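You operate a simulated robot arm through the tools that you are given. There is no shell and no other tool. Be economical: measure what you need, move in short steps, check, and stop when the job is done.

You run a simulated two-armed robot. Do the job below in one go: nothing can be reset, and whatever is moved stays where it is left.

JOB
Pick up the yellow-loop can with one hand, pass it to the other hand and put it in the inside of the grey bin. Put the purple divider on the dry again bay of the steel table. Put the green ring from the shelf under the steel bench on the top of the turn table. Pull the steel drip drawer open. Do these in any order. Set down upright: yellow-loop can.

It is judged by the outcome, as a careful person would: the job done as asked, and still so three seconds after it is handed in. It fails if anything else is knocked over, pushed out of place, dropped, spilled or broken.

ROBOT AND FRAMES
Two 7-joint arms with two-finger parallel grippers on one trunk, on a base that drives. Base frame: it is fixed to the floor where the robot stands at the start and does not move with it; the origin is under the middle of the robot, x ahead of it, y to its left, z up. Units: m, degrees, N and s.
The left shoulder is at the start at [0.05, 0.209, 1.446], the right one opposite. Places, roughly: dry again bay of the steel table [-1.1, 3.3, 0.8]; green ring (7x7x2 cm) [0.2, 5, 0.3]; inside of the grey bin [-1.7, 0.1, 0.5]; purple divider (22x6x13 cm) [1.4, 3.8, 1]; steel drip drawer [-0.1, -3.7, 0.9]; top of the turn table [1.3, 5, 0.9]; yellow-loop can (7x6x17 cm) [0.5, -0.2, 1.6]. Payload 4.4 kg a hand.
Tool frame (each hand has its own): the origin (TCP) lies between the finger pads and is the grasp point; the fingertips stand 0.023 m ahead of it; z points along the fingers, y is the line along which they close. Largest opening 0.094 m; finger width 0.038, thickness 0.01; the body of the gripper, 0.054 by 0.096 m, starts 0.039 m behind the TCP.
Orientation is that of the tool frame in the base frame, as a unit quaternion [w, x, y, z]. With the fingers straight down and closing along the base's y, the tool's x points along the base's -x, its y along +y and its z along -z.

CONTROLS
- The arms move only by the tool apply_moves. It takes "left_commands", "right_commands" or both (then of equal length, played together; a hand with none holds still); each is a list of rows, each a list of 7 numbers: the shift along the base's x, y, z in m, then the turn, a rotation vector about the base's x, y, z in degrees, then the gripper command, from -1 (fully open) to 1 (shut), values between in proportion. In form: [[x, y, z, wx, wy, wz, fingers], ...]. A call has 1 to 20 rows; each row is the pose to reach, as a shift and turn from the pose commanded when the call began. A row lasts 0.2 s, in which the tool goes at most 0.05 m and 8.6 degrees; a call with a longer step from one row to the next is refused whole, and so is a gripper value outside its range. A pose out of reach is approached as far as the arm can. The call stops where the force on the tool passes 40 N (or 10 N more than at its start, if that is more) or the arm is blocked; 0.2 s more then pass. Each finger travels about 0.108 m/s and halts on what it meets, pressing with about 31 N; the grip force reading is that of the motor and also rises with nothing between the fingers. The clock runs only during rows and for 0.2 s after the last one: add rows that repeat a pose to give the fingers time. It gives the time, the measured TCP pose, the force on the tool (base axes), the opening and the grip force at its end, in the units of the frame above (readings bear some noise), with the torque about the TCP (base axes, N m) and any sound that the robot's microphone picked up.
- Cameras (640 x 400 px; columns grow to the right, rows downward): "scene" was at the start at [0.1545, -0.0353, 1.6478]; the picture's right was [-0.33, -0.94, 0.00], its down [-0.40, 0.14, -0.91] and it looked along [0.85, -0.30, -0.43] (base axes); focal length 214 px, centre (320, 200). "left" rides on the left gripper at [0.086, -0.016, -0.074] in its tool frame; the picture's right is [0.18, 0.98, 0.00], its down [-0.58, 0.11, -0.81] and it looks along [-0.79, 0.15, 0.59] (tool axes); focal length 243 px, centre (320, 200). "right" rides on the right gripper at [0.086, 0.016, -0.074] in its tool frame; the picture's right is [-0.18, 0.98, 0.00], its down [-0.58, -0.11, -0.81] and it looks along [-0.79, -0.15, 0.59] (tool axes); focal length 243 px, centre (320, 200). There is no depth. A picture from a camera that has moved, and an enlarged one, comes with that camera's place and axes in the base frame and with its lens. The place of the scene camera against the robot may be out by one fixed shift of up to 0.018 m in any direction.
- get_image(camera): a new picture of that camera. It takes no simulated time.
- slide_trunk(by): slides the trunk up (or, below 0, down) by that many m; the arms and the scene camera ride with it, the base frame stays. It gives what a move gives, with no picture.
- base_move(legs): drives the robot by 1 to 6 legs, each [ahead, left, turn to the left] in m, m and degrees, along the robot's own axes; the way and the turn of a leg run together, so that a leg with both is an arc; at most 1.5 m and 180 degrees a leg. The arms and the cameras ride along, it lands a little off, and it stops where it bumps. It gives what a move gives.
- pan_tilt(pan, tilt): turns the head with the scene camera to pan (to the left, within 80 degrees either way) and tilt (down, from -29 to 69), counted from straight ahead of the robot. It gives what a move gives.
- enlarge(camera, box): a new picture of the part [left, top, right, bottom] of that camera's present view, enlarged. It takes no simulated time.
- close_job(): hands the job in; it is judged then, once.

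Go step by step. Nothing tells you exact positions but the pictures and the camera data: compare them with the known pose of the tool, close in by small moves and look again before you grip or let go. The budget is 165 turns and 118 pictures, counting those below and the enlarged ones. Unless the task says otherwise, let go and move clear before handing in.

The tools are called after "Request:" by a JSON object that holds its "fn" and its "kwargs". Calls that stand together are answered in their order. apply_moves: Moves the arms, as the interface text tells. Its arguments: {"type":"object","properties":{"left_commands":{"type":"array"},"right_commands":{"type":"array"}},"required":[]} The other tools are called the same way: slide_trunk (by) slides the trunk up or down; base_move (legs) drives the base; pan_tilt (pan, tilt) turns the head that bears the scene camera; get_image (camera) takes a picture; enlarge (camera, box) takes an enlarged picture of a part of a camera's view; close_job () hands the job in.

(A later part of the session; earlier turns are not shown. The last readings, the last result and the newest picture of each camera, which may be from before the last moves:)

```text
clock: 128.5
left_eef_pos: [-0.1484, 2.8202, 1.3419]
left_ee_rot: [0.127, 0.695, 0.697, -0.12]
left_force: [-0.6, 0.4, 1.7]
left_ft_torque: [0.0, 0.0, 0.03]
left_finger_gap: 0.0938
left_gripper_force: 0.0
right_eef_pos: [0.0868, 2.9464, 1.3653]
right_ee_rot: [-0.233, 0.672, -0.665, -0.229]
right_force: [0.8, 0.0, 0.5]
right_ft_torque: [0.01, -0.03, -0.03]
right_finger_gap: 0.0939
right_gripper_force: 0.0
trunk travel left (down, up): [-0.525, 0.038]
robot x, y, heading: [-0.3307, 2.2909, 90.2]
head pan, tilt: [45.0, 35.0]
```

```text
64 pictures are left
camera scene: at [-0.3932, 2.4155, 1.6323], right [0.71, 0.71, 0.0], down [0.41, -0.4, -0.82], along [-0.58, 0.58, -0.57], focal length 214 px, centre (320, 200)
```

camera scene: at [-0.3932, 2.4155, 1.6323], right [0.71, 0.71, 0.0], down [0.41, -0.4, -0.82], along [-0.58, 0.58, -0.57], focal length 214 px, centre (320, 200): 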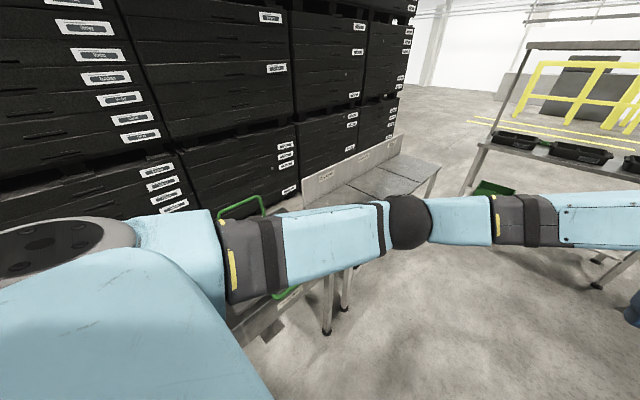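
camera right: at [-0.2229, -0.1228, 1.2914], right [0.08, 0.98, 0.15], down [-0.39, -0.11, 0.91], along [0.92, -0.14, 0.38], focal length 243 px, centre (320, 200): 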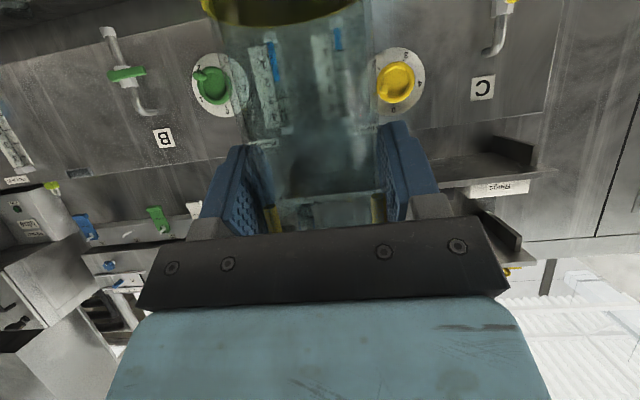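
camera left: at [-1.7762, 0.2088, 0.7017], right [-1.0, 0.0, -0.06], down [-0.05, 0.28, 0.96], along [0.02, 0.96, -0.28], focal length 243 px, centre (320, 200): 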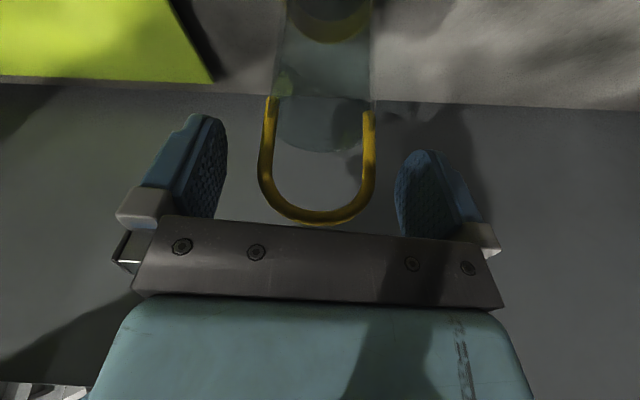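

The divider must be past the end of the machine. I'll drive on and look right.

Request:
{"fn": "base_move", "kwargs": {"legs": [[1.1, -0.1, 0]]}}

Request:
{"fn": "pan_tilt", "kwargs": {"pan": -65, "tilt": 25}}

Request:
{"fn": "get_image", "kwargs": {"camera": "scene"}}

Request:
{"fn": "pan_tilt", "kwargs": {"pan": 80, "tilt": 35}}

Request:
{"fn": "get_image", "kwargs": {"camera": "scene"}}

```text
clock: 134.1
left_eef_pos: [-0.078, 3.9069, 1.3424]
left_ee_rot: [0.128, 0.688, 0.704, -0.119]
left_force: [-0.5, 0.3, 0.2]
left_ft_torque: [0.01, 0.0, 0.02]
left_finger_gap: 0.094
left_gripper_force: 0.1
right_eef_pos: [0.1523, 4.04, 1.3658]
right_ee_rot: [-0.23, 0.68, -0.657, -0.231]
right_force: [0.0, 0.1, 0.0]
right_ft_torque: [0.05, -0.01, 0.0]
right_finger_gap: 0.0941
right_gripper_force: 0.0
trunk travel left (down, up): [-0.525, 0.038]
robot x, y, heading: [-0.2458, 3.3716, 91.5]
head pan, tilt: [45.0, 35.0]
```

```text
clock: 136.0
left_eef_pos: [-0.0778, 3.908, 1.3413]
left_ee_rot: [0.128, 0.688, 0.705, -0.119]
left_force: [-0.7, 0.1, -0.2]
left_ft_torque: [0.02, 0.0, -0.01]
left_finger_gap: 0.0939
left_gripper_force: 0.0
right_eef_pos: [0.153, 4.0396, 1.3643]
right_ee_rot: [-0.23, 0.68, -0.657, -0.23]
right_force: [1.0, 0.9, -0.1]
right_ft_torque: [-0.01, 0.01, 0.01]
right_finger_gap: 0.0941
right_gripper_force: 0.1
trunk travel left (down, up): [-0.525, 0.038]
robot x, y, heading: [-0.2459, 3.376, 91.6]
head pan, tilt: [-65.0, 25.0]
```

```text
63 pictures are left
camera scene: at [-0.1679, 3.4793, 1.6481], right [0.45, -0.89, 0.0], down [-0.38, -0.19, -0.91], along [0.81, 0.41, -0.42], focal length 214 px, centre (320, 200)
```

scene: 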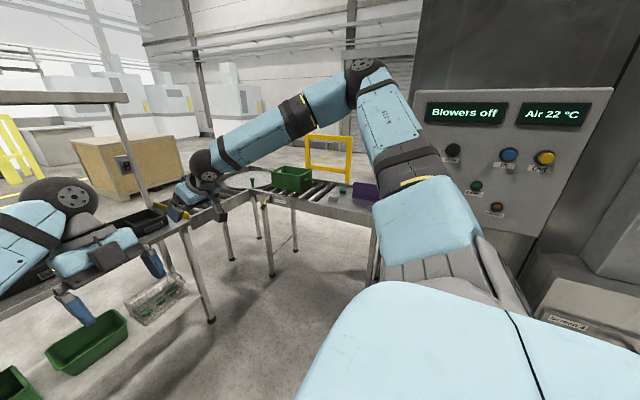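

```text
clock: 138.3
left_eef_pos: [-0.0782, 3.9085, 1.3416]
left_ee_rot: [0.129, 0.688, 0.704, -0.119]
left_force: [-0.1, 0.4, 0.1]
left_ft_torque: [0.0, 0.01, -0.01]
left_finger_gap: 0.0943
left_gripper_force: 0.0
right_eef_pos: [0.1535, 4.0406, 1.3657]
right_ee_rot: [-0.23, 0.68, -0.657, -0.231]
right_force: [-0.2, -0.3, 0.0]
right_ft_torque: [0.0, 0.0, 0.04]
right_finger_gap: 0.0942
right_gripper_force: 0.0
trunk travel left (down, up): [-0.525, 0.038]
robot x, y, heading: [-0.2478, 3.3779, 91.6]
head pan, tilt: [80.0, 35.0]
```

```text
62 pictures are left
camera scene: at [-0.3374, 3.4511, 1.6323], right [0.15, 0.99, 0.0], down [0.57, -0.08, -0.82], along [-0.81, 0.12, -0.57], focal length 214 px, centre (320, 200)
```

scene: 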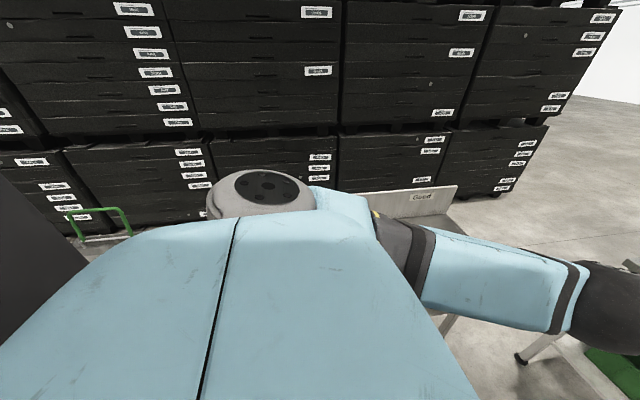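

The purple divider is on the near end of the roller conveyor, and the rings are in a tray under the bench. I'll move into open floor, turn to face +x, and look.

Request:
{"fn": "base_move", "kwargs": {"legs": [[0.5, 0.15, 0], [0, 0, -91.6]]}}

Request:
{"fn": "pan_tilt", "kwargs": {"pan": 0, "tilt": 25}}

Request:
{"fn": "get_image", "kwargs": {"camera": "scene"}}

```text
clock: 145.2
left_eef_pos: [0.116, 3.6826, 1.34]
left_ee_rot: [0.001, 0.984, -0.014, -0.175]
left_force: [-0.7, 0.7, -0.8]
left_ft_torque: [0.03, 0.01, -0.02]
left_finger_gap: 0.0939
left_gripper_force: 0.0
right_eef_pos: [0.2356, 3.4443, 1.3648]
right_ee_rot: [0.326, 0.008, 0.945, -0.007]
right_force: [-0.1, 0.1, 0.5]
right_ft_torque: [-0.04, 0.0, -0.01]
right_finger_gap: 0.0941
right_gripper_force: 0.1
trunk travel left (down, up): [-0.525, 0.038]
robot x, y, heading: [-0.408, 3.8804, -1.5]
head pan, tilt: [80.0, 35.0]
```

```text
clock: 146.8
left_eef_pos: [0.1168, 3.6818, 1.3409]
left_ee_rot: [0.001, 0.984, -0.014, -0.175]
left_force: [-0.4, 0.0, 0.0]
left_ft_torque: [-0.03, 0.0, 0.02]
left_finger_gap: 0.0938
left_gripper_force: 0.1
right_eef_pos: [0.2362, 3.4452, 1.365]
right_ee_rot: [0.326, 0.009, 0.945, -0.008]
right_force: [-0.3, -0.4, 0.7]
right_ft_torque: [-0.01, -0.02, -0.02]
right_finger_gap: 0.0939
right_gripper_force: 0.1
trunk travel left (down, up): [-0.525, 0.038]
robot x, y, heading: [-0.4068, 3.8801, -1.5]
head pan, tilt: [0.0, 25.0]
```

```text
61 pictures are left
camera scene: at [-0.2469, 3.8715, 1.6481], right [-0.03, -1.0, 0.0], down [-0.42, 0.01, -0.91], along [0.91, -0.02, -0.42], focal length 214 px, centre (320, 200)
```

scene: 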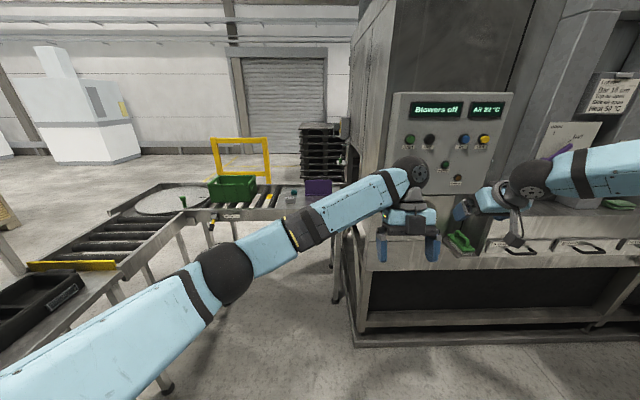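

The turntable is the round disc at left and the divider is at the end of the conveyor. I'll tuck the right hand in, shift the left hand out level, and then drive up turned a bit right.

Request:
{"fn": "apply_moves", "kwargs": {"left_commands": [[0.01, 0.04, 0, 0, -4, 0, -1], [0.02, 0.08, 0, 0, -8, 0, -1], [0.03, 0.12, 0, 0, -12, 0, -1], [0.04, 0.16, 0, 0, -16, 0, -1], [0.05, 0.2, 0, 0, -20, 0, -1], [0.06, 0.24, 0, 0, -20, 0, -1], [0.07, 0.28, 0, 0, -20, 0, -1], [0.07, 0.28, 0, 0, -20, 0, -1], [0.07, 0.28, 0, 0, -20, 0, -1], [0.07, 0.28, 0, 0, -20, 0, -1]], "right_commands": [[-0.03, 0, 0, 0, 0, 0, -1], [-0.06, 0.01, 0, 0, 0, 0, -1], [-0.09, 0.03, 0, 0, 0, 0, -1], [-0.12, 0.06, 0, 0, 0, 0, -1], [-0.15, 0.09, 0, 0, 0, 0, -1], [-0.18, 0.12, 0, 0, 0, 0, -1], [-0.21, 0.15, 0, 0, 0, 0, -1], [-0.24, 0.18, 0, 0, 0, 0, -1], [-0.27, 0.22, 0, 0, 0, 0, -1], [-0.27, 0.25, 0, 0, 0, 0, -1]]}}

Request:
{"fn": "base_move", "kwargs": {"legs": [[0, 0.3, 0], [0.9, 0.0, 0], [0, 0, -28]]}}

Request:
{"fn": "pan_tilt", "kwargs": {"pan": 0, "tilt": 40}}

Request:
{"fn": "get_image", "kwargs": {"camera": "scene"}}

```text
clock: 148.9
left_eef_pos: [0.1896, 3.9645, 1.3406]
left_ee_rot: [-0.001, 1.0, -0.014, -0.003]
left_force: [0.3, 0.1, -0.4]
left_ft_torque: [0.02, 0.01, -0.05]
left_finger_gap: 0.0938
left_gripper_force: 0.1
right_eef_pos: [-0.0007, 3.7113, 1.3687]
right_ee_rot: [0.325, 0.009, 0.946, -0.008]
right_force: [0.3, -1.5, -0.5]
right_ft_torque: [-0.01, 0.02, 0.01]
right_finger_gap: 0.094
right_gripper_force: 0.0
right hand out of reach, approached as far as the arm can: row 8, 9, 10
trunk travel left (down, up): [-0.525, 0.038]
robot x, y, heading: [-0.4069, 3.8822, -1.7]
head pan, tilt: [0.0, 25.0]
```

```text
clock: 157.8
left_eef_pos: [1.0704, 3.9762, 1.34]
left_ee_rot: [0.001, 0.971, -0.241, -0.003]
left_force: [0.8, 0.9, -0.1]
left_ft_torque: [-0.03, 0.03, -0.01]
left_finger_gap: 0.0941
left_gripper_force: 0.0
right_eef_pos: [0.7877, 3.8328, 1.3697]
right_ee_rot: [0.314, 0.222, 0.919, -0.083]
right_force: [0.5, 0.1, -0.4]
right_ft_torque: [-0.04, 0.01, -0.03]
right_finger_gap: 0.0938
right_gripper_force: 0.0
trunk travel left (down, up): [-0.525, 0.038]
robot x, y, heading: [0.4966, 4.1603, -27.9]
head pan, tilt: [0.0, 25.0]
```

```text
clock: 158.6
left_eef_pos: [1.0677, 3.9746, 1.3416]
left_ee_rot: [-0.002, 0.971, -0.241, -0.001]
left_force: [0.0, 0.0, 0.2]
left_ft_torque: [-0.03, 0.03, 0.01]
left_finger_gap: 0.0941
left_gripper_force: 0.1
right_eef_pos: [0.784, 3.8295, 1.3707]
right_ee_rot: [0.314, 0.224, 0.919, -0.082]
right_force: [-0.4, -0.9, 0.7]
right_ft_torque: [-0.04, -0.03, -0.02]
right_finger_gap: 0.094
right_gripper_force: 0.1
trunk travel left (down, up): [-0.525, 0.038]
robot x, y, heading: [0.4978, 4.1622, -27.7]
head pan, tilt: [0.0, 40.0]
```

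```text
60 pictures are left
camera scene: at [0.6316, 4.0856, 1.6248], right [-0.47, -0.89, 0.0], down [-0.57, 0.3, -0.77], along [0.68, -0.36, -0.64], focal length 214 px, centre (320, 200)
```

scene: 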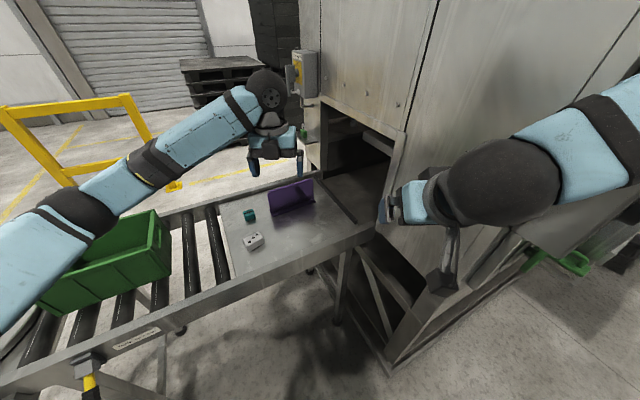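

Request:
{"fn": "enlarge", "kwargs": {"camera": "scene", "box": [200, 140, 400, 280]}}

Request:
{"fn": "get_image", "kwargs": {"camera": "left"}}

```text
2.86 times, centred on (300, 210) of scene
camera zoom: at [0.6316, 4.0856, 1.6248], right [-0.47, -0.89, 0.0], down [-0.57, 0.3, -0.77], along [0.68, -0.36, -0.64], focal length 613 px, centre (377, 171)
```

zoom: 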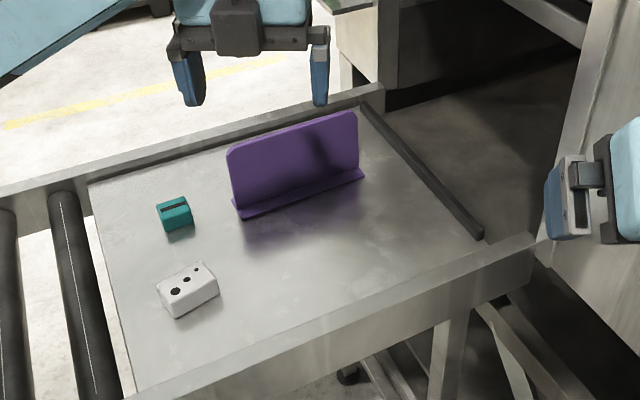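

```text
58 pictures are left
camera left: at [1.1509, 3.9474, 1.4159], right [-0.3, -0.96, 0.0], down [-0.56, 0.17, 0.81], along [-0.77, 0.24, -0.59], focal length 243 px, centre (320, 200)
```

left: 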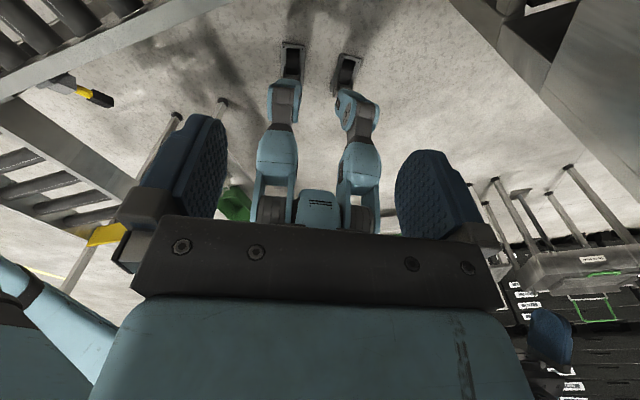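

The divider is a thin upright plate along y at about x 1.37, y 3.73–3.95, with its top near z 1.07. I'll turn the left hand to close across it and reposition the base.

Request:
{"fn": "apply_moves", "kwargs": {"left_commands": [[0, 0, 0, 0, 0, 8.5, -1], [0, 0, 0, 0, 0, 17, -1], [0, 0, 0, 0, 0, 25.5, -1], [0, 0, 0, 0, 0, 34, -1], [0, 0, 0, 0, 0, 42.5, -1], [0, 0, 0, 0, 0, 51, -1], [0, 0, 0, 0, 0, 59.5, -1], [0, 0, 0, 0, 0, 68, -1], [0, 0, 0, 0, 0, 76.5, -1], [0, 0, 0, 0, 0, 85, -1], [0, 0, 0, 0, 0, 93.5, -1], [0, 0, 0, 0, 0, 102, -1], [0, 0, 0, 0, 0, 110.5, -1], [0, 0, 0, 0, 0, 119, -1], [0, 0, 0, 0, 0, 127, -1], [0, 0, 0, 0, 0, 135, -1]]}}

Request:
{"fn": "base_move", "kwargs": {"legs": [[0.2, 0.09, 0], [0, 0, -17]]}}

Request:
{"fn": "get_image", "kwargs": {"camera": "scene"}}

Request:
{"fn": "get_image", "kwargs": {"camera": "left"}}

```text
clock: 162.0
left_eef_pos: [1.0675, 3.9749, 1.3418]
left_ee_rot: [0.0, 0.592, 0.806, -0.001]
left_force: [0.0, 0.7, 0.8]
left_ft_torque: [-0.04, 0.01, 0.02]
left_finger_gap: 0.0942
left_gripper_force: 0.1
right_eef_pos: [0.784, 3.8295, 1.3704]
right_ee_rot: [0.314, 0.224, 0.919, -0.083]
right_force: [0.0, 0.3, 0.1]
right_ft_torque: [0.05, 0.02, -0.02]
right_finger_gap: 0.0941
right_gripper_force: 0.1
trunk travel left (down, up): [-0.525, 0.038]
robot x, y, heading: [0.4981, 4.161, -27.6]
head pan, tilt: [0.0, 40.0]
```

```text
clock: 163.4
left_eef_pos: [1.2216, 3.9668, 1.3486]
left_ee_rot: [0.007, 0.598, 0.802, -0.003]
left_force: [0.0, -0.5, 0.4]
left_ft_torque: [-0.01, 0.01, 0.0]
left_finger_gap: 0.0941
left_gripper_force: 0.0
right_eef_pos: [0.9372, 3.8229, 1.3786]
right_ee_rot: [0.324, 0.231, 0.913, -0.088]
right_force: [-0.2, 0.0, -0.4]
right_ft_torque: [-0.02, 0.0, -0.03]
right_finger_gap: 0.0941
right_gripper_force: 0.1
trunk travel left (down, up): [-0.525, 0.038]
robot x, y, heading: [0.6585, 4.1509, -28.6]
head pan, tilt: [0.0, 40.0]
stopped in leg 1: the robot was blocked; the commanded pose is now the measured one
```

```text
57 pictures are left
camera scene: at [0.7851, 4.0854, 1.6264], right [-0.48, -0.88, 0.0], down [-0.56, 0.3, -0.77], along [0.68, -0.37, -0.63], focal length 214 px, centre (320, 200)
```

scene: 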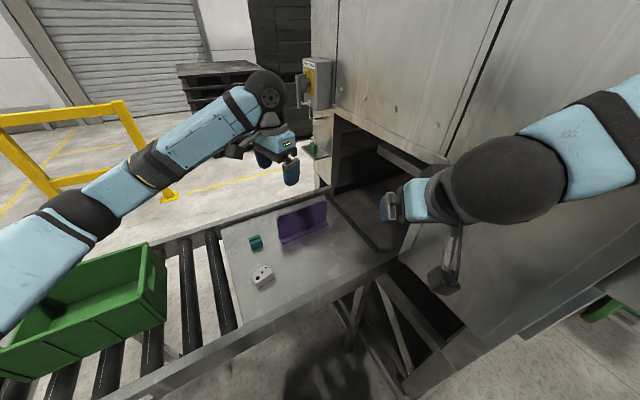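

```text
56 pictures are left
camera left: at [1.1808, 4.045, 1.421], right [0.89, 0.46, 0.0], down [0.26, -0.52, 0.81], along [0.37, -0.72, -0.58], focal length 243 px, centre (320, 200)
```

left: 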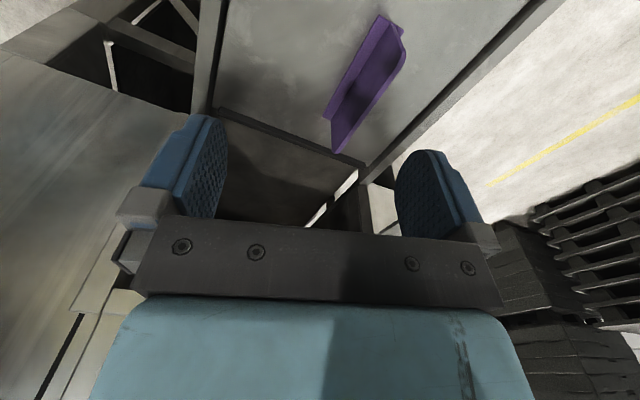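

Something blocked the base, likely the right arm at the machine. I'll back off slightly, turn right so that the right elbow swings clear, then edge forward.

Request:
{"fn": "base_move", "kwargs": {"legs": [[-0.08, 0.03, 0], [0, 0, -17]]}}

Request:
{"fn": "base_move", "kwargs": {"legs": [[0.1, 0.1, 0]]}}

Request:
{"fn": "pan_tilt", "kwargs": {"pan": 10, "tilt": 60}}

Request:
{"fn": "get_image", "kwargs": {"camera": "scene"}}

```text
clock: 165.5
left_eef_pos: [1.0947, 3.863, 1.3404]
left_ee_rot: [-0.001, 0.709, 0.706, -0.001]
left_force: [-0.4, -1.4, 0.6]
left_ft_torque: [0.0, 0.04, 0.02]
left_finger_gap: 0.0941
left_gripper_force: 0.0
right_eef_pos: [0.7803, 3.8081, 1.3726]
right_ee_rot: [0.3, 0.365, 0.872, -0.13]
right_force: [0.5, 0.3, 0.3]
right_ft_torque: [-0.01, 0.02, 0.03]
right_finger_gap: 0.0939
right_gripper_force: 0.0
trunk travel left (down, up): [-0.525, 0.038]
robot x, y, heading: [0.6067, 4.2115, -45.4]
head pan, tilt: [0.0, 40.0]
```

```text
clock: 167.0
left_eef_pos: [1.2302, 3.8613, 1.3425]
left_ee_rot: [0.0, 0.709, 0.705, -0.001]
left_force: [0.0, 0.3, 0.6]
left_ft_torque: [-0.02, 0.0, 0.0]
left_finger_gap: 0.0939
left_gripper_force: 0.0
right_eef_pos: [0.9153, 3.8071, 1.3729]
right_ee_rot: [0.302, 0.364, 0.872, -0.129]
right_force: [0.1, -0.7, 0.4]
right_ft_torque: [0.03, -0.01, 0.01]
right_finger_gap: 0.0941
right_gripper_force: 0.0
trunk travel left (down, up): [-0.525, 0.038]
robot x, y, heading: [0.7446, 4.2084, -45.1]
head pan, tilt: [0.0, 40.0]
```

```text
clock: 167.8
left_eef_pos: [1.2328, 3.8607, 1.341]
left_ee_rot: [0.0, 0.709, 0.706, 0.0]
left_force: [0.2, -0.4, 0.7]
left_ft_torque: [0.0, 0.05, -0.02]
left_finger_gap: 0.0941
left_gripper_force: 0.1
right_eef_pos: [0.9178, 3.8068, 1.3725]
right_ee_rot: [0.301, 0.363, 0.872, -0.129]
right_force: [0.5, -0.9, -0.2]
right_ft_torque: [-0.03, 0.0, -0.01]
right_finger_gap: 0.0939
right_gripper_force: 0.1
trunk travel left (down, up): [-0.525, 0.038]
robot x, y, heading: [0.7447, 4.2114, -45.3]
head pan, tilt: [10.0, 60.0]
```

```text
55 pictures are left
camera scene: at [0.8462, 4.1203, 1.598], right [-0.58, -0.82, 0.0], down [-0.71, 0.5, -0.5], along [0.41, -0.29, -0.87], focal length 214 px, centre (320, 200)
```

scene: 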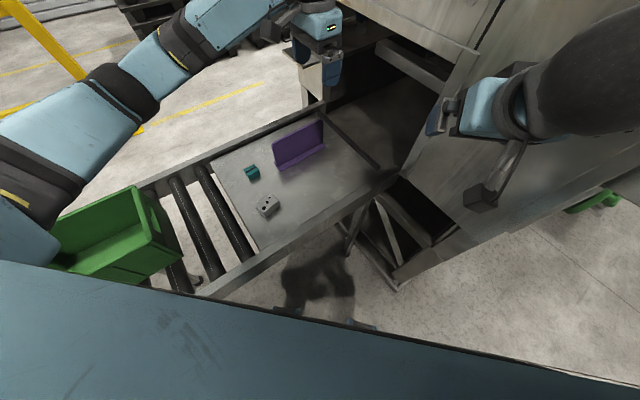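

Request:
{"fn": "apply_moves", "kwargs": {"left_commands": [[0.04, -0.005, 0, 0, 0, 0, -1], [0.08, -0.01, 0, 0, 0, 0, -1], [0.12, -0.015, 0, 0, 0, 0, -1], [0.133, -0.015, -0.04, 0, 0, 0, -1], [0.133, -0.015, -0.08, 0, 0, 0, -1], [0.133, -0.015, -0.12, 0, 0, 0, -1], [0.133, -0.015, -0.16, 0, 0, 0, -1], [0.133, -0.015, -0.19, 0, 0, 0, -1]]}}

Request:
{"fn": "get_image", "kwargs": {"camera": "left"}}

Request:
{"fn": "enlarge", "kwargs": {"camera": "scene", "box": [200, 20, 400, 220]}}

```text
clock: 169.6
left_eef_pos: [1.3663, 3.8443, 1.1515]
left_ee_rot: [0.0, 0.708, 0.706, -0.002]
left_force: [0.6, -0.5, 0.0]
left_ft_torque: [0.01, -0.03, -0.01]
left_finger_gap: 0.0939
left_gripper_force: 0.0
right_eef_pos: [0.9173, 3.8068, 1.3713]
right_ee_rot: [0.301, 0.363, 0.872, -0.128]
right_force: [-0.2, -0.2, -0.2]
right_ft_torque: [-0.01, 0.0, -0.02]
right_finger_gap: 0.094
right_gripper_force: 0.0
trunk travel left (down, up): [-0.525, 0.038]
robot x, y, heading: [0.7457, 4.212, -45.2]
head pan, tilt: [10.0, 60.0]
```

```text
54 pictures are left
camera left: at [1.3505, 3.9306, 1.2244], right [0.98, 0.18, 0.0], down [0.11, -0.58, 0.81], along [0.14, -0.79, -0.59], focal length 243 px, centre (320, 200)
```

left: 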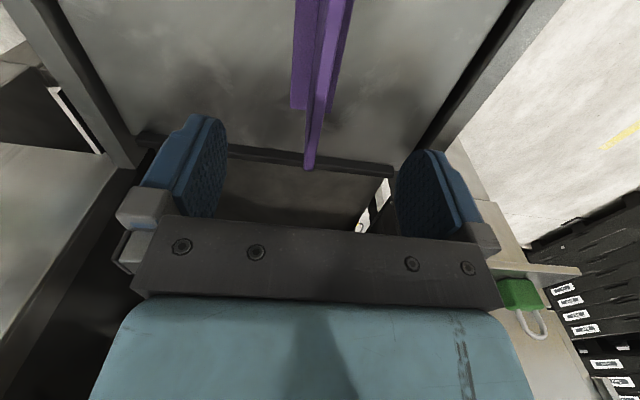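

```text
2.00 times, centred on (300, 120) of scene
camera zoom: at [0.8457, 4.1202, 1.5981], right [-0.58, -0.82, 0.0], down [-0.71, 0.5, -0.5], along [0.41, -0.29, -0.87], focal length 429 px, centre (360, 360)
```

zoom: 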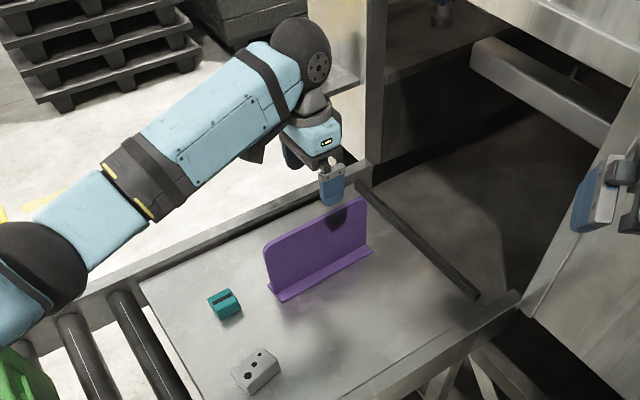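

Aligned over the plate. I'll go down and grip it.

Request:
{"fn": "apply_moves", "kwargs": {"left_commands": [[0, 0, -0.03, 0, 0, 0, -1], [0, 0, -0.06, 0, 0, 0, -1], [0, 0, -0.085, 0, 0, 0, -1], [0, 0, -0.105, 0, 0, 0, -1], [0, 0, -0.105, 0, 0, 0, -0.3], [0, 0, -0.105, 0, 0, 0, 0.3], [0, 0, -0.105, 0, 0, 0, 1], [0, 0, -0.105, 0, 0, 0, 1], [0, 0, -0.105, 0, 0, 0, 1]]}}

Request:
{"fn": "apply_moves", "kwargs": {"left_commands": [[0, 0, 0.03, 0, 0, 0, 1], [0, 0, 0.06, 0, 0, 0, 1], [0, 0, 0.09, 0, 0, 0, 1], [0, 0, 0.12, 0, 0, 0, 1], [0, 0, 0.16, 0, 0, 0, 1], [0, 0, 0.2, 0, 0, 0, 1]]}}

Request:
{"fn": "get_image", "kwargs": {"camera": "scene"}}

```text
clock: 171.6
left_eef_pos: [1.3642, 3.8467, 1.0457]
left_ee_rot: [0.0, 0.709, 0.706, -0.001]
left_force: [-0.2, 1.1, 0.1]
left_ft_torque: [-0.02, 0.02, 0.03]
left_finger_gap: 0.0096
left_gripper_force: 31.0
right_eef_pos: [0.917, 3.8069, 1.372]
right_ee_rot: [0.302, 0.363, 0.872, -0.129]
right_force: [0.5, -0.8, 0.0]
right_ft_torque: [-0.06, 0.0, -0.01]
right_finger_gap: 0.0941
right_gripper_force: 0.1
trunk travel left (down, up): [-0.525, 0.038]
robot x, y, heading: [0.7433, 4.209, -45.4]
head pan, tilt: [10.0, 60.0]
```

```text
clock: 173.0
left_eef_pos: [1.3651, 3.8472, 1.2462]
left_ee_rot: [-0.001, 0.709, 0.705, -0.001]
left_force: [-0.4, -0.1, -1.7]
left_ft_torque: [-0.01, 0.0, 0.01]
left_finger_gap: 0.0099
left_gripper_force: 31.1
right_eef_pos: [0.9169, 3.8064, 1.3716]
right_ee_rot: [0.301, 0.363, 0.872, -0.129]
right_force: [0.6, 0.1, -0.7]
right_ft_torque: [-0.01, 0.0, 0.0]
right_finger_gap: 0.0939
right_gripper_force: 0.1
trunk travel left (down, up): [-0.525, 0.038]
robot x, y, heading: [0.7437, 4.2117, -45.5]
head pan, tilt: [10.0, 60.0]
```

```text
52 pictures are left
camera scene: at [0.8452, 4.1208, 1.598], right [-0.58, -0.82, 0.0], down [-0.71, 0.5, -0.5], along [0.41, -0.29, -0.87], focal length 214 px, centre (320, 200)
```

scene: 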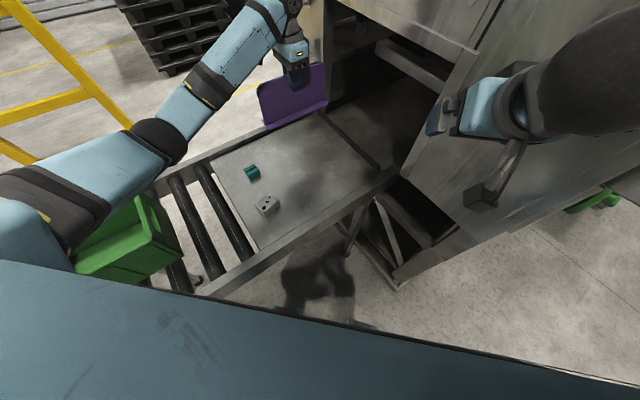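

The divider is held. I'll raise it, back out the way I came, and turn to face the table at -x.

Request:
{"fn": "apply_moves", "kwargs": {"left_commands": [[0, 0, 0.04, 0, 0, 0, 1], [-0.02, 0, 0.08, 0, 0, 0, 1], [-0.05, 0, 0.1, 0, 0, 0, 1]]}}

Request:
{"fn": "base_move", "kwargs": {"legs": [[-0.6, -0.6, 0], [0, 0, -134]]}}

Request:
{"fn": "pan_tilt", "kwargs": {"pan": 15, "tilt": 30}}

Request:
{"fn": "get_image", "kwargs": {"camera": "scene"}}

```text
clock: 173.8
left_eef_pos: [1.3118, 3.8454, 1.3423]
left_ee_rot: [0.0, 0.708, 0.707, 0.0]
left_force: [-0.1, -0.8, -0.8]
left_ft_torque: [-0.02, 0.02, -0.03]
left_finger_gap: 0.0099
left_gripper_force: 30.8
right_eef_pos: [0.9155, 3.8057, 1.3717]
right_ee_rot: [0.302, 0.364, 0.872, -0.129]
right_force: [-0.9, -1.2, -0.2]
right_ft_torque: [0.01, 0.0, 0.02]
right_finger_gap: 0.0939
right_gripper_force: 0.0
trunk travel left (down, up): [-0.525, 0.038]
robot x, y, heading: [0.7428, 4.2097, -45.4]
head pan, tilt: [10.0, 60.0]
```

```text
clock: 185.5
left_eef_pos: [-0.7818, 4.1141, 1.3415]
left_ee_rot: [-0.001, 0.904, -0.427, 0.0]
left_force: [-0.4, 0.4, -1.4]
left_ft_torque: [0.0, -0.02, 0.03]
left_finger_gap: 0.0097
left_gripper_force: 31.0
right_eef_pos: [-0.5023, 4.3961, 1.3721]
right_ee_rot: [-0.019, 0.943, -0.047, -0.328]
right_force: [0.2, -0.1, 0.8]
right_ft_torque: [-0.01, 0.0, 0.01]
right_finger_gap: 0.0938
right_gripper_force: 0.1
trunk travel left (down, up): [-0.525, 0.038]
robot x, y, heading: [-0.1104, 4.1993, 173.9]
head pan, tilt: [10.0, 60.0]
```

```text
clock: 186.5
left_eef_pos: [-0.7819, 4.1143, 1.3424]
left_ee_rot: [-0.001, 0.904, -0.427, -0.001]
left_force: [-0.2, -0.3, -1.7]
left_ft_torque: [0.02, -0.02, 0.02]
left_finger_gap: 0.0098
left_gripper_force: 30.3
right_eef_pos: [-0.5019, 4.3974, 1.3729]
right_ee_rot: [-0.018, 0.943, -0.046, -0.328]
right_force: [0.4, -0.5, -0.5]
right_ft_torque: [0.01, -0.03, -0.03]
right_finger_gap: 0.094
right_gripper_force: 0.1
trunk travel left (down, up): [-0.525, 0.038]
robot x, y, heading: [-0.1089, 4.1987, 174.3]
head pan, tilt: [15.0, 30.0]
```

```text
51 pictures are left
camera scene: at [-0.2663, 4.1847, 1.64], right [-0.16, 0.99, 0.0], down [0.49, 0.08, -0.87], along [-0.85, -0.14, -0.5], focal length 214 px, centre (320, 200)
```

scene: 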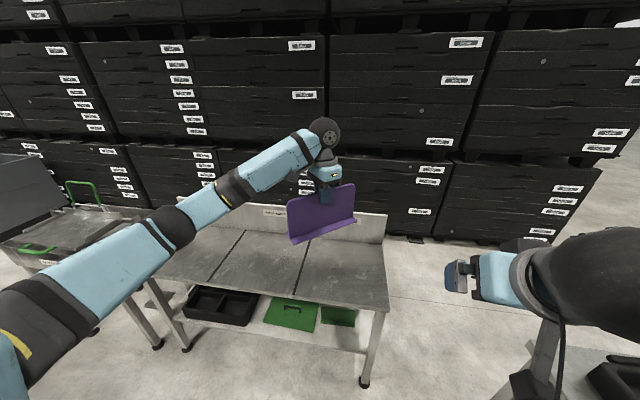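

The table has bays with label plates along its back board. I'll slide along to see the labels.

Request:
{"fn": "base_move", "kwargs": {"legs": [[0, 0.7, 6]]}}

Request:
{"fn": "pan_tilt", "kwargs": {"pan": 0, "tilt": 35}}

Request:
{"fn": "get_image", "kwargs": {"camera": "scene"}}

```text
clock: 193.0
left_eef_pos: [-0.7941, 3.3377, 1.3423]
left_ee_rot: [-0.002, 0.929, -0.371, 0.0]
left_force: [0.4, -0.7, -2.2]
left_ft_torque: [-0.01, 0.0, 0.01]
left_finger_gap: 0.0098
left_gripper_force: 30.8
right_eef_pos: [-0.5505, 3.6525, 1.3731]
right_ee_rot: [0.002, 0.945, 0.011, -0.328]
right_force: [0.2, 0.1, -0.1]
right_ft_torque: [-0.02, 0.01, 0.02]
right_finger_gap: 0.0941
right_gripper_force: 0.1
trunk travel left (down, up): [-0.525, 0.038]
robot x, y, heading: [-0.1366, 3.4997, -178.7]
head pan, tilt: [15.0, 30.0]
```

```text
clock: 193.8
left_eef_pos: [-0.7927, 3.3378, 1.3412]
left_ee_rot: [-0.002, 0.929, -0.37, -0.001]
left_force: [-0.8, 0.0, -1.2]
left_ft_torque: [0.01, 0.04, -0.03]
left_finger_gap: 0.0096
left_gripper_force: 30.9
right_eef_pos: [-0.5502, 3.6521, 1.3723]
right_ee_rot: [0.001, 0.945, 0.011, -0.328]
right_force: [0.0, -0.7, 0.7]
right_ft_torque: [-0.01, -0.03, 0.02]
right_finger_gap: 0.0939
right_gripper_force: 0.1
trunk travel left (down, up): [-0.525, 0.038]
robot x, y, heading: [-0.1359, 3.4965, -179.0]
head pan, tilt: [0.0, 35.0]
```

```text
50 pictures are left
camera scene: at [-0.292, 3.4922, 1.6323], right [-0.02, 1.0, 0.0], down [0.57, 0.01, -0.82], along [-0.82, -0.02, -0.57], focal length 214 px, centre (320, 200)
```

scene: 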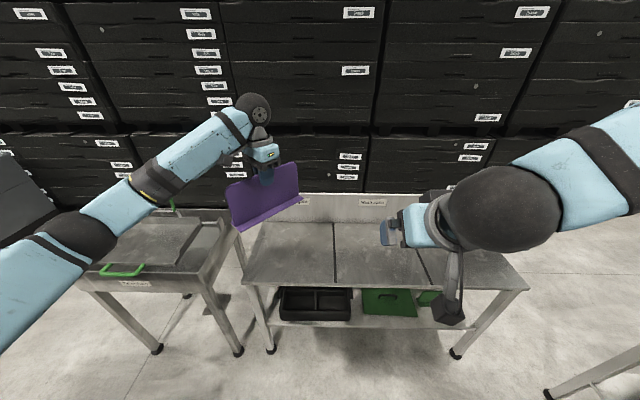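

Request:
{"fn": "enlarge", "kwargs": {"camera": "scene", "box": [230, 180, 430, 300]}}

```text
3.20 times, centred on (330, 240) of scene
camera zoom: at [-0.292, 3.4922, 1.6323], right [-0.02, 1.0, 0.0], down [0.57, 0.01, -0.82], along [-0.82, -0.02, -0.57], focal length 686 px, centre (288, 72)
```

zoom: 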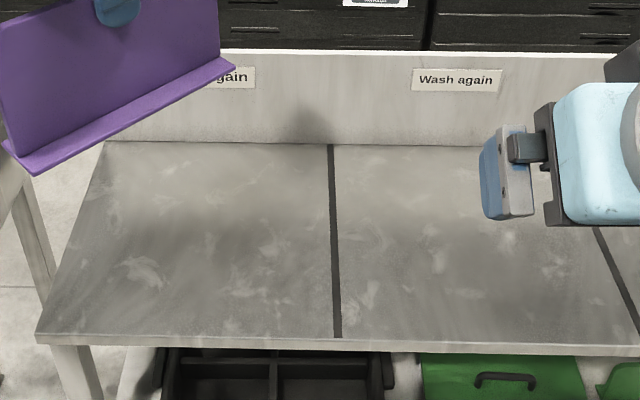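

The left bay is "Dry again". I'll square the divider up, drive in 0.25 m, lower the trunk and check.

Request:
{"fn": "apply_moves", "kwargs": {"left_commands": [[0, 0, 0, 0, 0, 8, 1], [0, 0, 0, 0, 0, 16, 1], [0, 0, 0, 0, 0, 24, 1], [0, 0, 0, 0, 0, 32, 1], [0, 0, 0, 0, 0, 40, 1], [0, 0, 0, 0, 0, 43, 1]]}}

Request:
{"fn": "base_move", "kwargs": {"legs": [[0.24, 0, 0]]}}

Request:
{"fn": "slide_trunk", "kwargs": {"by": -0.25}}

Request:
{"fn": "get_image", "kwargs": {"camera": "scene"}}

```text
clock: 195.2
left_eef_pos: [-0.7941, 3.3367, 1.3427]
left_ee_rot: [-0.001, 1.0, -0.005, -0.001]
left_force: [0.4, -0.8, -2.7]
left_ft_torque: [-0.02, -0.02, -0.01]
left_finger_gap: 0.0099
left_gripper_force: 30.7
right_eef_pos: [-0.5498, 3.6518, 1.3719]
right_ee_rot: [0.001, 0.944, 0.012, -0.328]
right_force: [0.7, -0.2, 0.5]
right_ft_torque: [0.0, 0.01, -0.02]
right_finger_gap: 0.0938
right_gripper_force: 0.1
trunk travel left (down, up): [-0.525, 0.038]
robot x, y, heading: [-0.1362, 3.5004, -178.7]
head pan, tilt: [0.0, 35.0]
```

```text
clock: 197.0
left_eef_pos: [-1.0291, 3.3256, 1.3433]
left_ee_rot: [-0.001, 1.0, -0.002, -0.002]
left_force: [-0.1, -0.6, -1.9]
left_ft_torque: [0.0, 0.04, -0.01]
left_finger_gap: 0.0097
left_gripper_force: 30.9
right_eef_pos: [-0.7901, 3.6422, 1.3738]
right_ee_rot: [0.003, 0.945, 0.016, -0.328]
right_force: [-0.3, -0.3, 0.0]
right_ft_torque: [-0.01, 0.03, 0.0]
right_finger_gap: 0.0939
right_gripper_force: 0.0
trunk travel left (down, up): [-0.525, 0.038]
robot x, y, heading: [-0.3736, 3.4919, -178.0]
head pan, tilt: [0.0, 35.0]
```

```text
clock: 199.6
left_eef_pos: [-1.0296, 3.3263, 1.0923]
left_ee_rot: [-0.001, 1.0, -0.003, 0.0]
left_force: [0.7, 0.5, -1.9]
left_ft_torque: [-0.01, -0.01, -0.01]
left_finger_gap: 0.0098
left_gripper_force: 31.3
right_eef_pos: [-0.7905, 3.643, 1.1216]
right_ee_rot: [0.002, 0.945, 0.015, -0.328]
right_force: [0.1, 0.5, 0.3]
right_ft_torque: [0.02, 0.0, -0.01]
right_finger_gap: 0.0941
right_gripper_force: 0.2
trunk travel left (down, up): [-0.275, 0.288]
robot x, y, heading: [-0.3756, 3.4943, -178.2]
head pan, tilt: [0.0, 35.0]
```

```text
48 pictures are left
camera scene: at [-0.5308, 3.4847, 1.3824], right [-0.03, 1.0, 0.0], down [0.57, 0.02, -0.82], along [-0.82, -0.03, -0.57], focal length 214 px, centre (320, 200)
```

scene: 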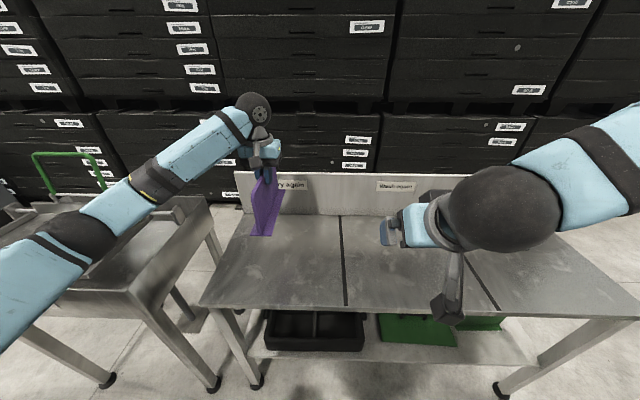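

Positioned over the bay. I'll lower toward the table at z≈0.795.

Request:
{"fn": "apply_moves", "kwargs": {"left_commands": [[0, 0.003, -0.04, 0, 0, 0, 1], [0, 0.006, -0.08, 0, 0, 0, 1], [0, 0.01, -0.12, 0, 0, 0, 1], [0, 0.01, -0.15, 0, 0, 0, 1], [0, 0.01, -0.165, 0, 0, 0, 1]]}}

Request:
{"fn": "enlarge", "kwargs": {"camera": "scene", "box": [190, 130, 390, 310]}}

```text
clock: 200.8
left_eef_pos: [-1.0326, 3.3372, 0.9274]
left_ee_rot: [0.0, 1.0, -0.001, -0.001]
left_force: [0.3, -0.6, -1.5]
left_ft_torque: [0.02, -0.01, 0.03]
left_finger_gap: 0.0098
left_gripper_force: 31.1
right_eef_pos: [-0.7915, 3.6424, 1.1229]
right_ee_rot: [0.002, 0.945, 0.015, -0.328]
right_force: [0.2, 0.7, 0.4]
right_ft_torque: [-0.02, -0.01, 0.02]
right_finger_gap: 0.0941
right_gripper_force: 0.3
trunk travel left (down, up): [-0.275, 0.288]
robot x, y, heading: [-0.3763, 3.4929, -178.4]
head pan, tilt: [0.0, 35.0]
```

```text
2.22 times, centred on (290, 220) of scene
camera zoom: at [-0.531, 3.4846, 1.3823], right [-0.03, 1.0, 0.0], down [0.57, 0.02, -0.82], along [-0.82, -0.03, -0.57], focal length 477 px, centre (387, 156)
```

zoom: 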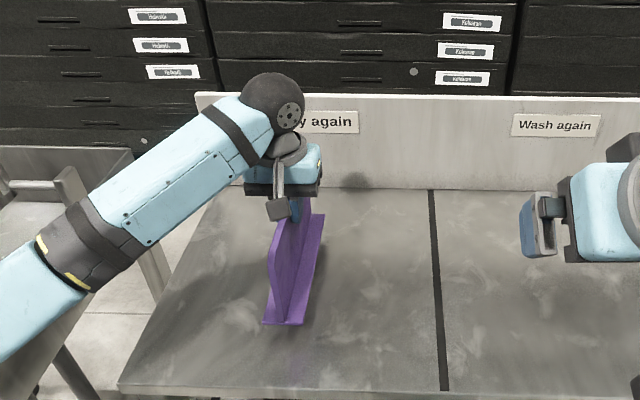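

Nearly down. I'll take small steps until the force rises.

Request:
{"fn": "apply_moves", "kwargs": {"left_commands": [[0, 0, -0.006, 0, 0, 0, 1], [0, 0, -0.012, 0, 0, 0, 1]]}}

Request:
{"fn": "apply_moves", "kwargs": {"left_commands": [[0, 0, -0.004, 0, 0, 0, 1], [0, 0, -0.008, 0, 0, 0, 1]]}}

```text
clock: 201.4
left_eef_pos: [-1.0315, 3.336, 0.913]
left_ee_rot: [-0.001, 1.0, -0.001, -0.001]
left_force: [-0.7, 0.5, -2.4]
left_ft_torque: [0.02, 0.03, -0.01]
left_finger_gap: 0.0098
left_gripper_force: 31.6
right_eef_pos: [-0.7887, 3.6429, 1.1226]
right_ee_rot: [0.003, 0.944, 0.015, -0.329]
right_force: [-0.4, 0.3, 0.4]
right_ft_torque: [0.02, 0.04, 0.03]
right_finger_gap: 0.0941
right_gripper_force: 0.0
trunk travel left (down, up): [-0.275, 0.288]
robot x, y, heading: [-0.3769, 3.497, -178.1]
head pan, tilt: [0.0, 35.0]
```

```text
clock: 202.0
left_eef_pos: [-1.0313, 3.3366, 0.9069]
left_ee_rot: [-0.001, 1.0, -0.001, 0.0]
left_force: [0.7, -0.6, -2.8]
left_ft_torque: [0.0, 0.0, -0.03]
left_finger_gap: 0.0097
left_gripper_force: 31.0
right_eef_pos: [-0.7893, 3.643, 1.1227]
right_ee_rot: [0.002, 0.944, 0.015, -0.328]
right_force: [0.7, 0.1, 0.3]
right_ft_torque: [0.0, 0.01, -0.02]
right_finger_gap: 0.0942
right_gripper_force: 0.0
trunk travel left (down, up): [-0.275, 0.288]
robot x, y, heading: [-0.3759, 3.4904, -177.9]
head pan, tilt: [0.0, 35.0]
```

Request:
{"fn": "apply_moves", "kwargs": {"left_commands": [[0, 0, -0.004, 0, 0, 0, 1], [0, 0, -0.008, 0, 0, 0, 1]]}}

Request:
{"fn": "enlarge", "kwargs": {"camera": "scene", "box": [230, 190, 330, 290]}}

```text
clock: 202.6
left_eef_pos: [-1.0302, 3.3363, 0.8999]
left_ee_rot: [-0.001, 1.0, -0.003, -0.001]
left_force: [-0.3, 0.1, -2.0]
left_ft_torque: [0.02, -0.02, -0.01]
left_finger_gap: 0.0097
left_gripper_force: 30.5
right_eef_pos: [-0.7911, 3.6419, 1.1225]
right_ee_rot: [0.002, 0.944, 0.015, -0.329]
right_force: [0.3, -0.2, -0.1]
right_ft_torque: [0.01, -0.04, 0.0]
right_finger_gap: 0.0944
right_gripper_force: 0.0
trunk travel left (down, up): [-0.275, 0.288]
robot x, y, heading: [-0.3777, 3.4969, -178.1]
head pan, tilt: [0.0, 35.0]
```

```text
4.00 times, centred on (280, 240) of scene
camera zoom: at [-0.531, 3.4847, 1.3823], right [-0.03, 1.0, 0.0], down [0.57, 0.02, -0.82], along [-0.82, -0.03, -0.57], focal length 858 px, centre (480, 40)
```

zoom: 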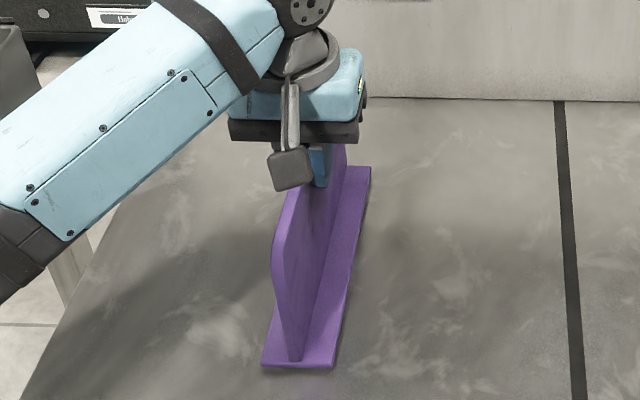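

Request:
{"fn": "apply_moves", "kwargs": {"left_commands": [[0, 0, -0.003, 0, 0, 0, 1], [0, 0, -0.006, 0, 0, 0, 1], [0, 0, -0.009, 0, 0, 0, 1]]}}

```text
clock: 203.4
left_eef_pos: [-1.0315, 3.337, 0.8957]
left_ee_rot: [-0.001, 1.0, -0.002, -0.005]
left_force: [-4.3, -0.8, 25.3]
left_ft_torque: [-0.18, -0.33, 0.02]
left_finger_gap: 0.0096
left_gripper_force: 31.2
right_eef_pos: [-0.7892, 3.6431, 1.1231]
right_ee_rot: [0.002, 0.944, 0.014, -0.328]
right_force: [0.2, -0.5, 0.5]
right_ft_torque: [-0.01, -0.02, -0.02]
right_finger_gap: 0.0938
right_gripper_force: 0.1
trunk travel left (down, up): [-0.275, 0.288]
robot x, y, heading: [-0.3758, 3.4977, -178.1]
head pan, tilt: [0.0, 35.0]
```

Contact. I'll ease off, open, and lift straight away.

Request:
{"fn": "apply_moves", "kwargs": {"left_commands": [[0, 0, 0.003, 0, 0, 0, 1], [0, 0, 0.003, 0, 0, 0, 0.6], [0, 0, 0.003, 0, 0, 0, 0], [0, 0, 0.003, 0, 0, 0, -0.6], [0, 0, 0.003, 0, 0, 0, -1], [0, 0, 0.04, 0, 0, 0, -1], [0, 0, 0.08, 0, 0, 0, -1], [0, 0, 0.12, 0, 0, 0, -1], [0, 0, 0.16, 0, 0, 0, -1], [0, 0, 0.2, 0, 0, 0, -1]]}}

Request:
{"fn": "get_image", "kwargs": {"camera": "scene"}}

```text
clock: 205.6
left_eef_pos: [-1.0309, 3.3383, 1.0909]
left_ee_rot: [-0.001, 1.0, -0.002, -0.001]
left_force: [0.6, -0.3, -0.3]
left_ft_torque: [0.01, -0.01, -0.02]
left_finger_gap: 0.0939
left_gripper_force: 0.1
right_eef_pos: [-0.7908, 3.6435, 1.1234]
right_ee_rot: [0.002, 0.945, 0.015, -0.328]
right_force: [-0.1, -0.2, -0.7]
right_ft_torque: [0.01, -0.01, -0.05]
right_finger_gap: 0.0942
right_gripper_force: 0.0
trunk travel left (down, up): [-0.275, 0.288]
robot x, y, heading: [-0.379, 3.4943, -178.4]
head pan, tilt: [0.0, 35.0]
```

```text
45 pictures are left
camera scene: at [-0.53, 3.485, 1.3824], right [-0.03, 1.0, 0.0], down [0.57, 0.02, -0.82], along [-0.82, -0.03, -0.57], focal length 214 px, centre (320, 200)
```

scene: 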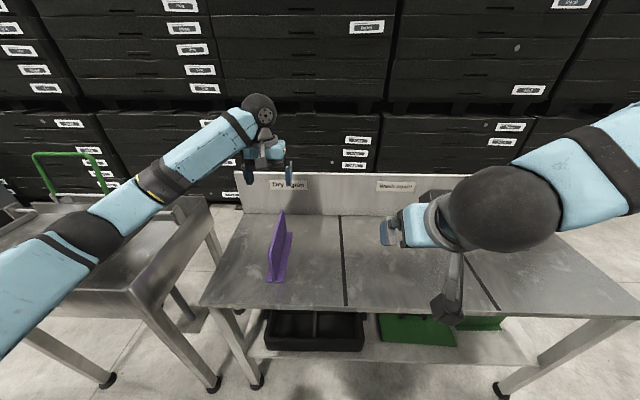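

The divider is placed upright in the Dry again bay. Now I'll back off, turn to the bench, and look at the lower shelf.

Request:
{"fn": "base_move", "kwargs": {"legs": [[-0.35, -0.1, 0], [0, 0, -90]]}}

Request:
{"fn": "pan_tilt", "kwargs": {"pan": -10, "tilt": 40}}

Request:
{"fn": "get_image", "kwargs": {"camera": "scene"}}

```text
clock: 211.7
left_eef_pos: [-0.2008, 4.2598, 1.0903]
left_ee_rot: [-0.001, 0.716, -0.698, 0.001]
left_force: [-0.4, 0.3, 0.3]
left_ft_torque: [-0.01, -0.02, -0.01]
left_finger_gap: 0.0939
left_gripper_force: 0.0
right_eef_pos: [0.1104, 4.0257, 1.1222]
right_ee_rot: [-0.228, 0.687, -0.648, -0.237]
right_force: [-0.1, -0.1, -0.3]
right_ft_torque: [0.01, 0.01, 0.02]
right_finger_gap: 0.0941
right_gripper_force: 0.0
trunk travel left (down, up): [-0.275, 0.288]
robot x, y, heading: [-0.0266, 3.6103, 93.3]
head pan, tilt: [0.0, 35.0]
```

```text
clock: 212.4
left_eef_pos: [-0.2014, 4.2601, 1.0896]
left_ee_rot: [-0.001, 0.716, -0.698, 0.0]
left_force: [0.3, 0.0, 0.3]
left_ft_torque: [-0.02, 0.0, 0.01]
left_finger_gap: 0.0941
left_gripper_force: 0.2
right_eef_pos: [0.1115, 4.0258, 1.1223]
right_ee_rot: [-0.227, 0.687, -0.648, -0.237]
right_force: [0.7, -0.2, 0.2]
right_ft_torque: [0.02, -0.02, 0.0]
right_finger_gap: 0.0942
right_gripper_force: 0.0
trunk travel left (down, up): [-0.275, 0.288]
robot x, y, heading: [-0.0266, 3.6092, 93.4]
head pan, tilt: [-10.0, 40.0]
```

```text
44 pictures are left
camera scene: at [-0.0204, 3.7551, 1.3748], right [0.99, -0.12, 0.0], down [-0.07, -0.64, -0.77], along [0.09, 0.76, -0.64], focal length 214 px, centre (320, 200)
```

scene: 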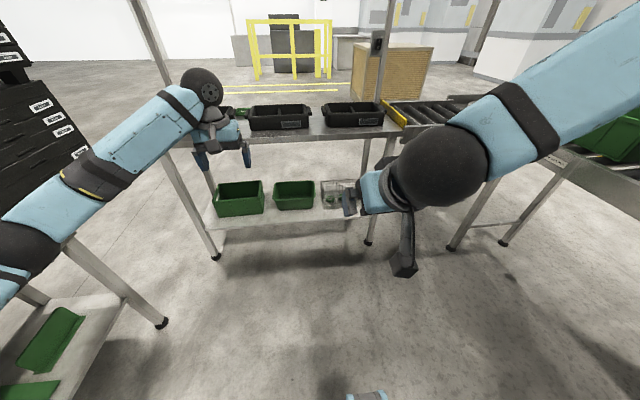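

Request:
{"fn": "enlarge", "kwargs": {"camera": "scene", "box": [270, 150, 390, 240]}}

```text
4.44 times, centred on (330, 195) of scene
camera zoom: at [-0.0204, 3.7551, 1.3748], right [0.99, -0.12, 0.0], down [-0.07, -0.64, -0.77], along [0.09, 0.76, -0.64], focal length 953 px, centre (276, 222)
```

zoom: 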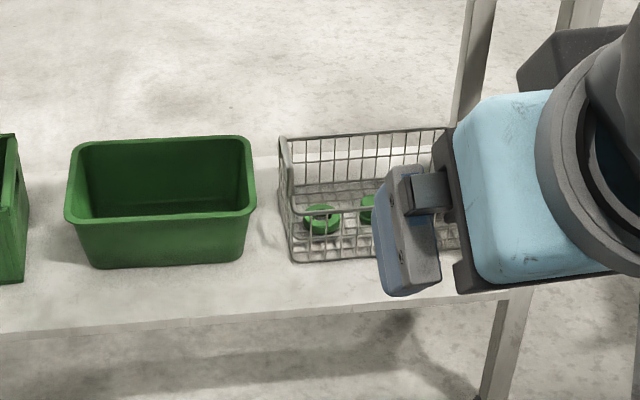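

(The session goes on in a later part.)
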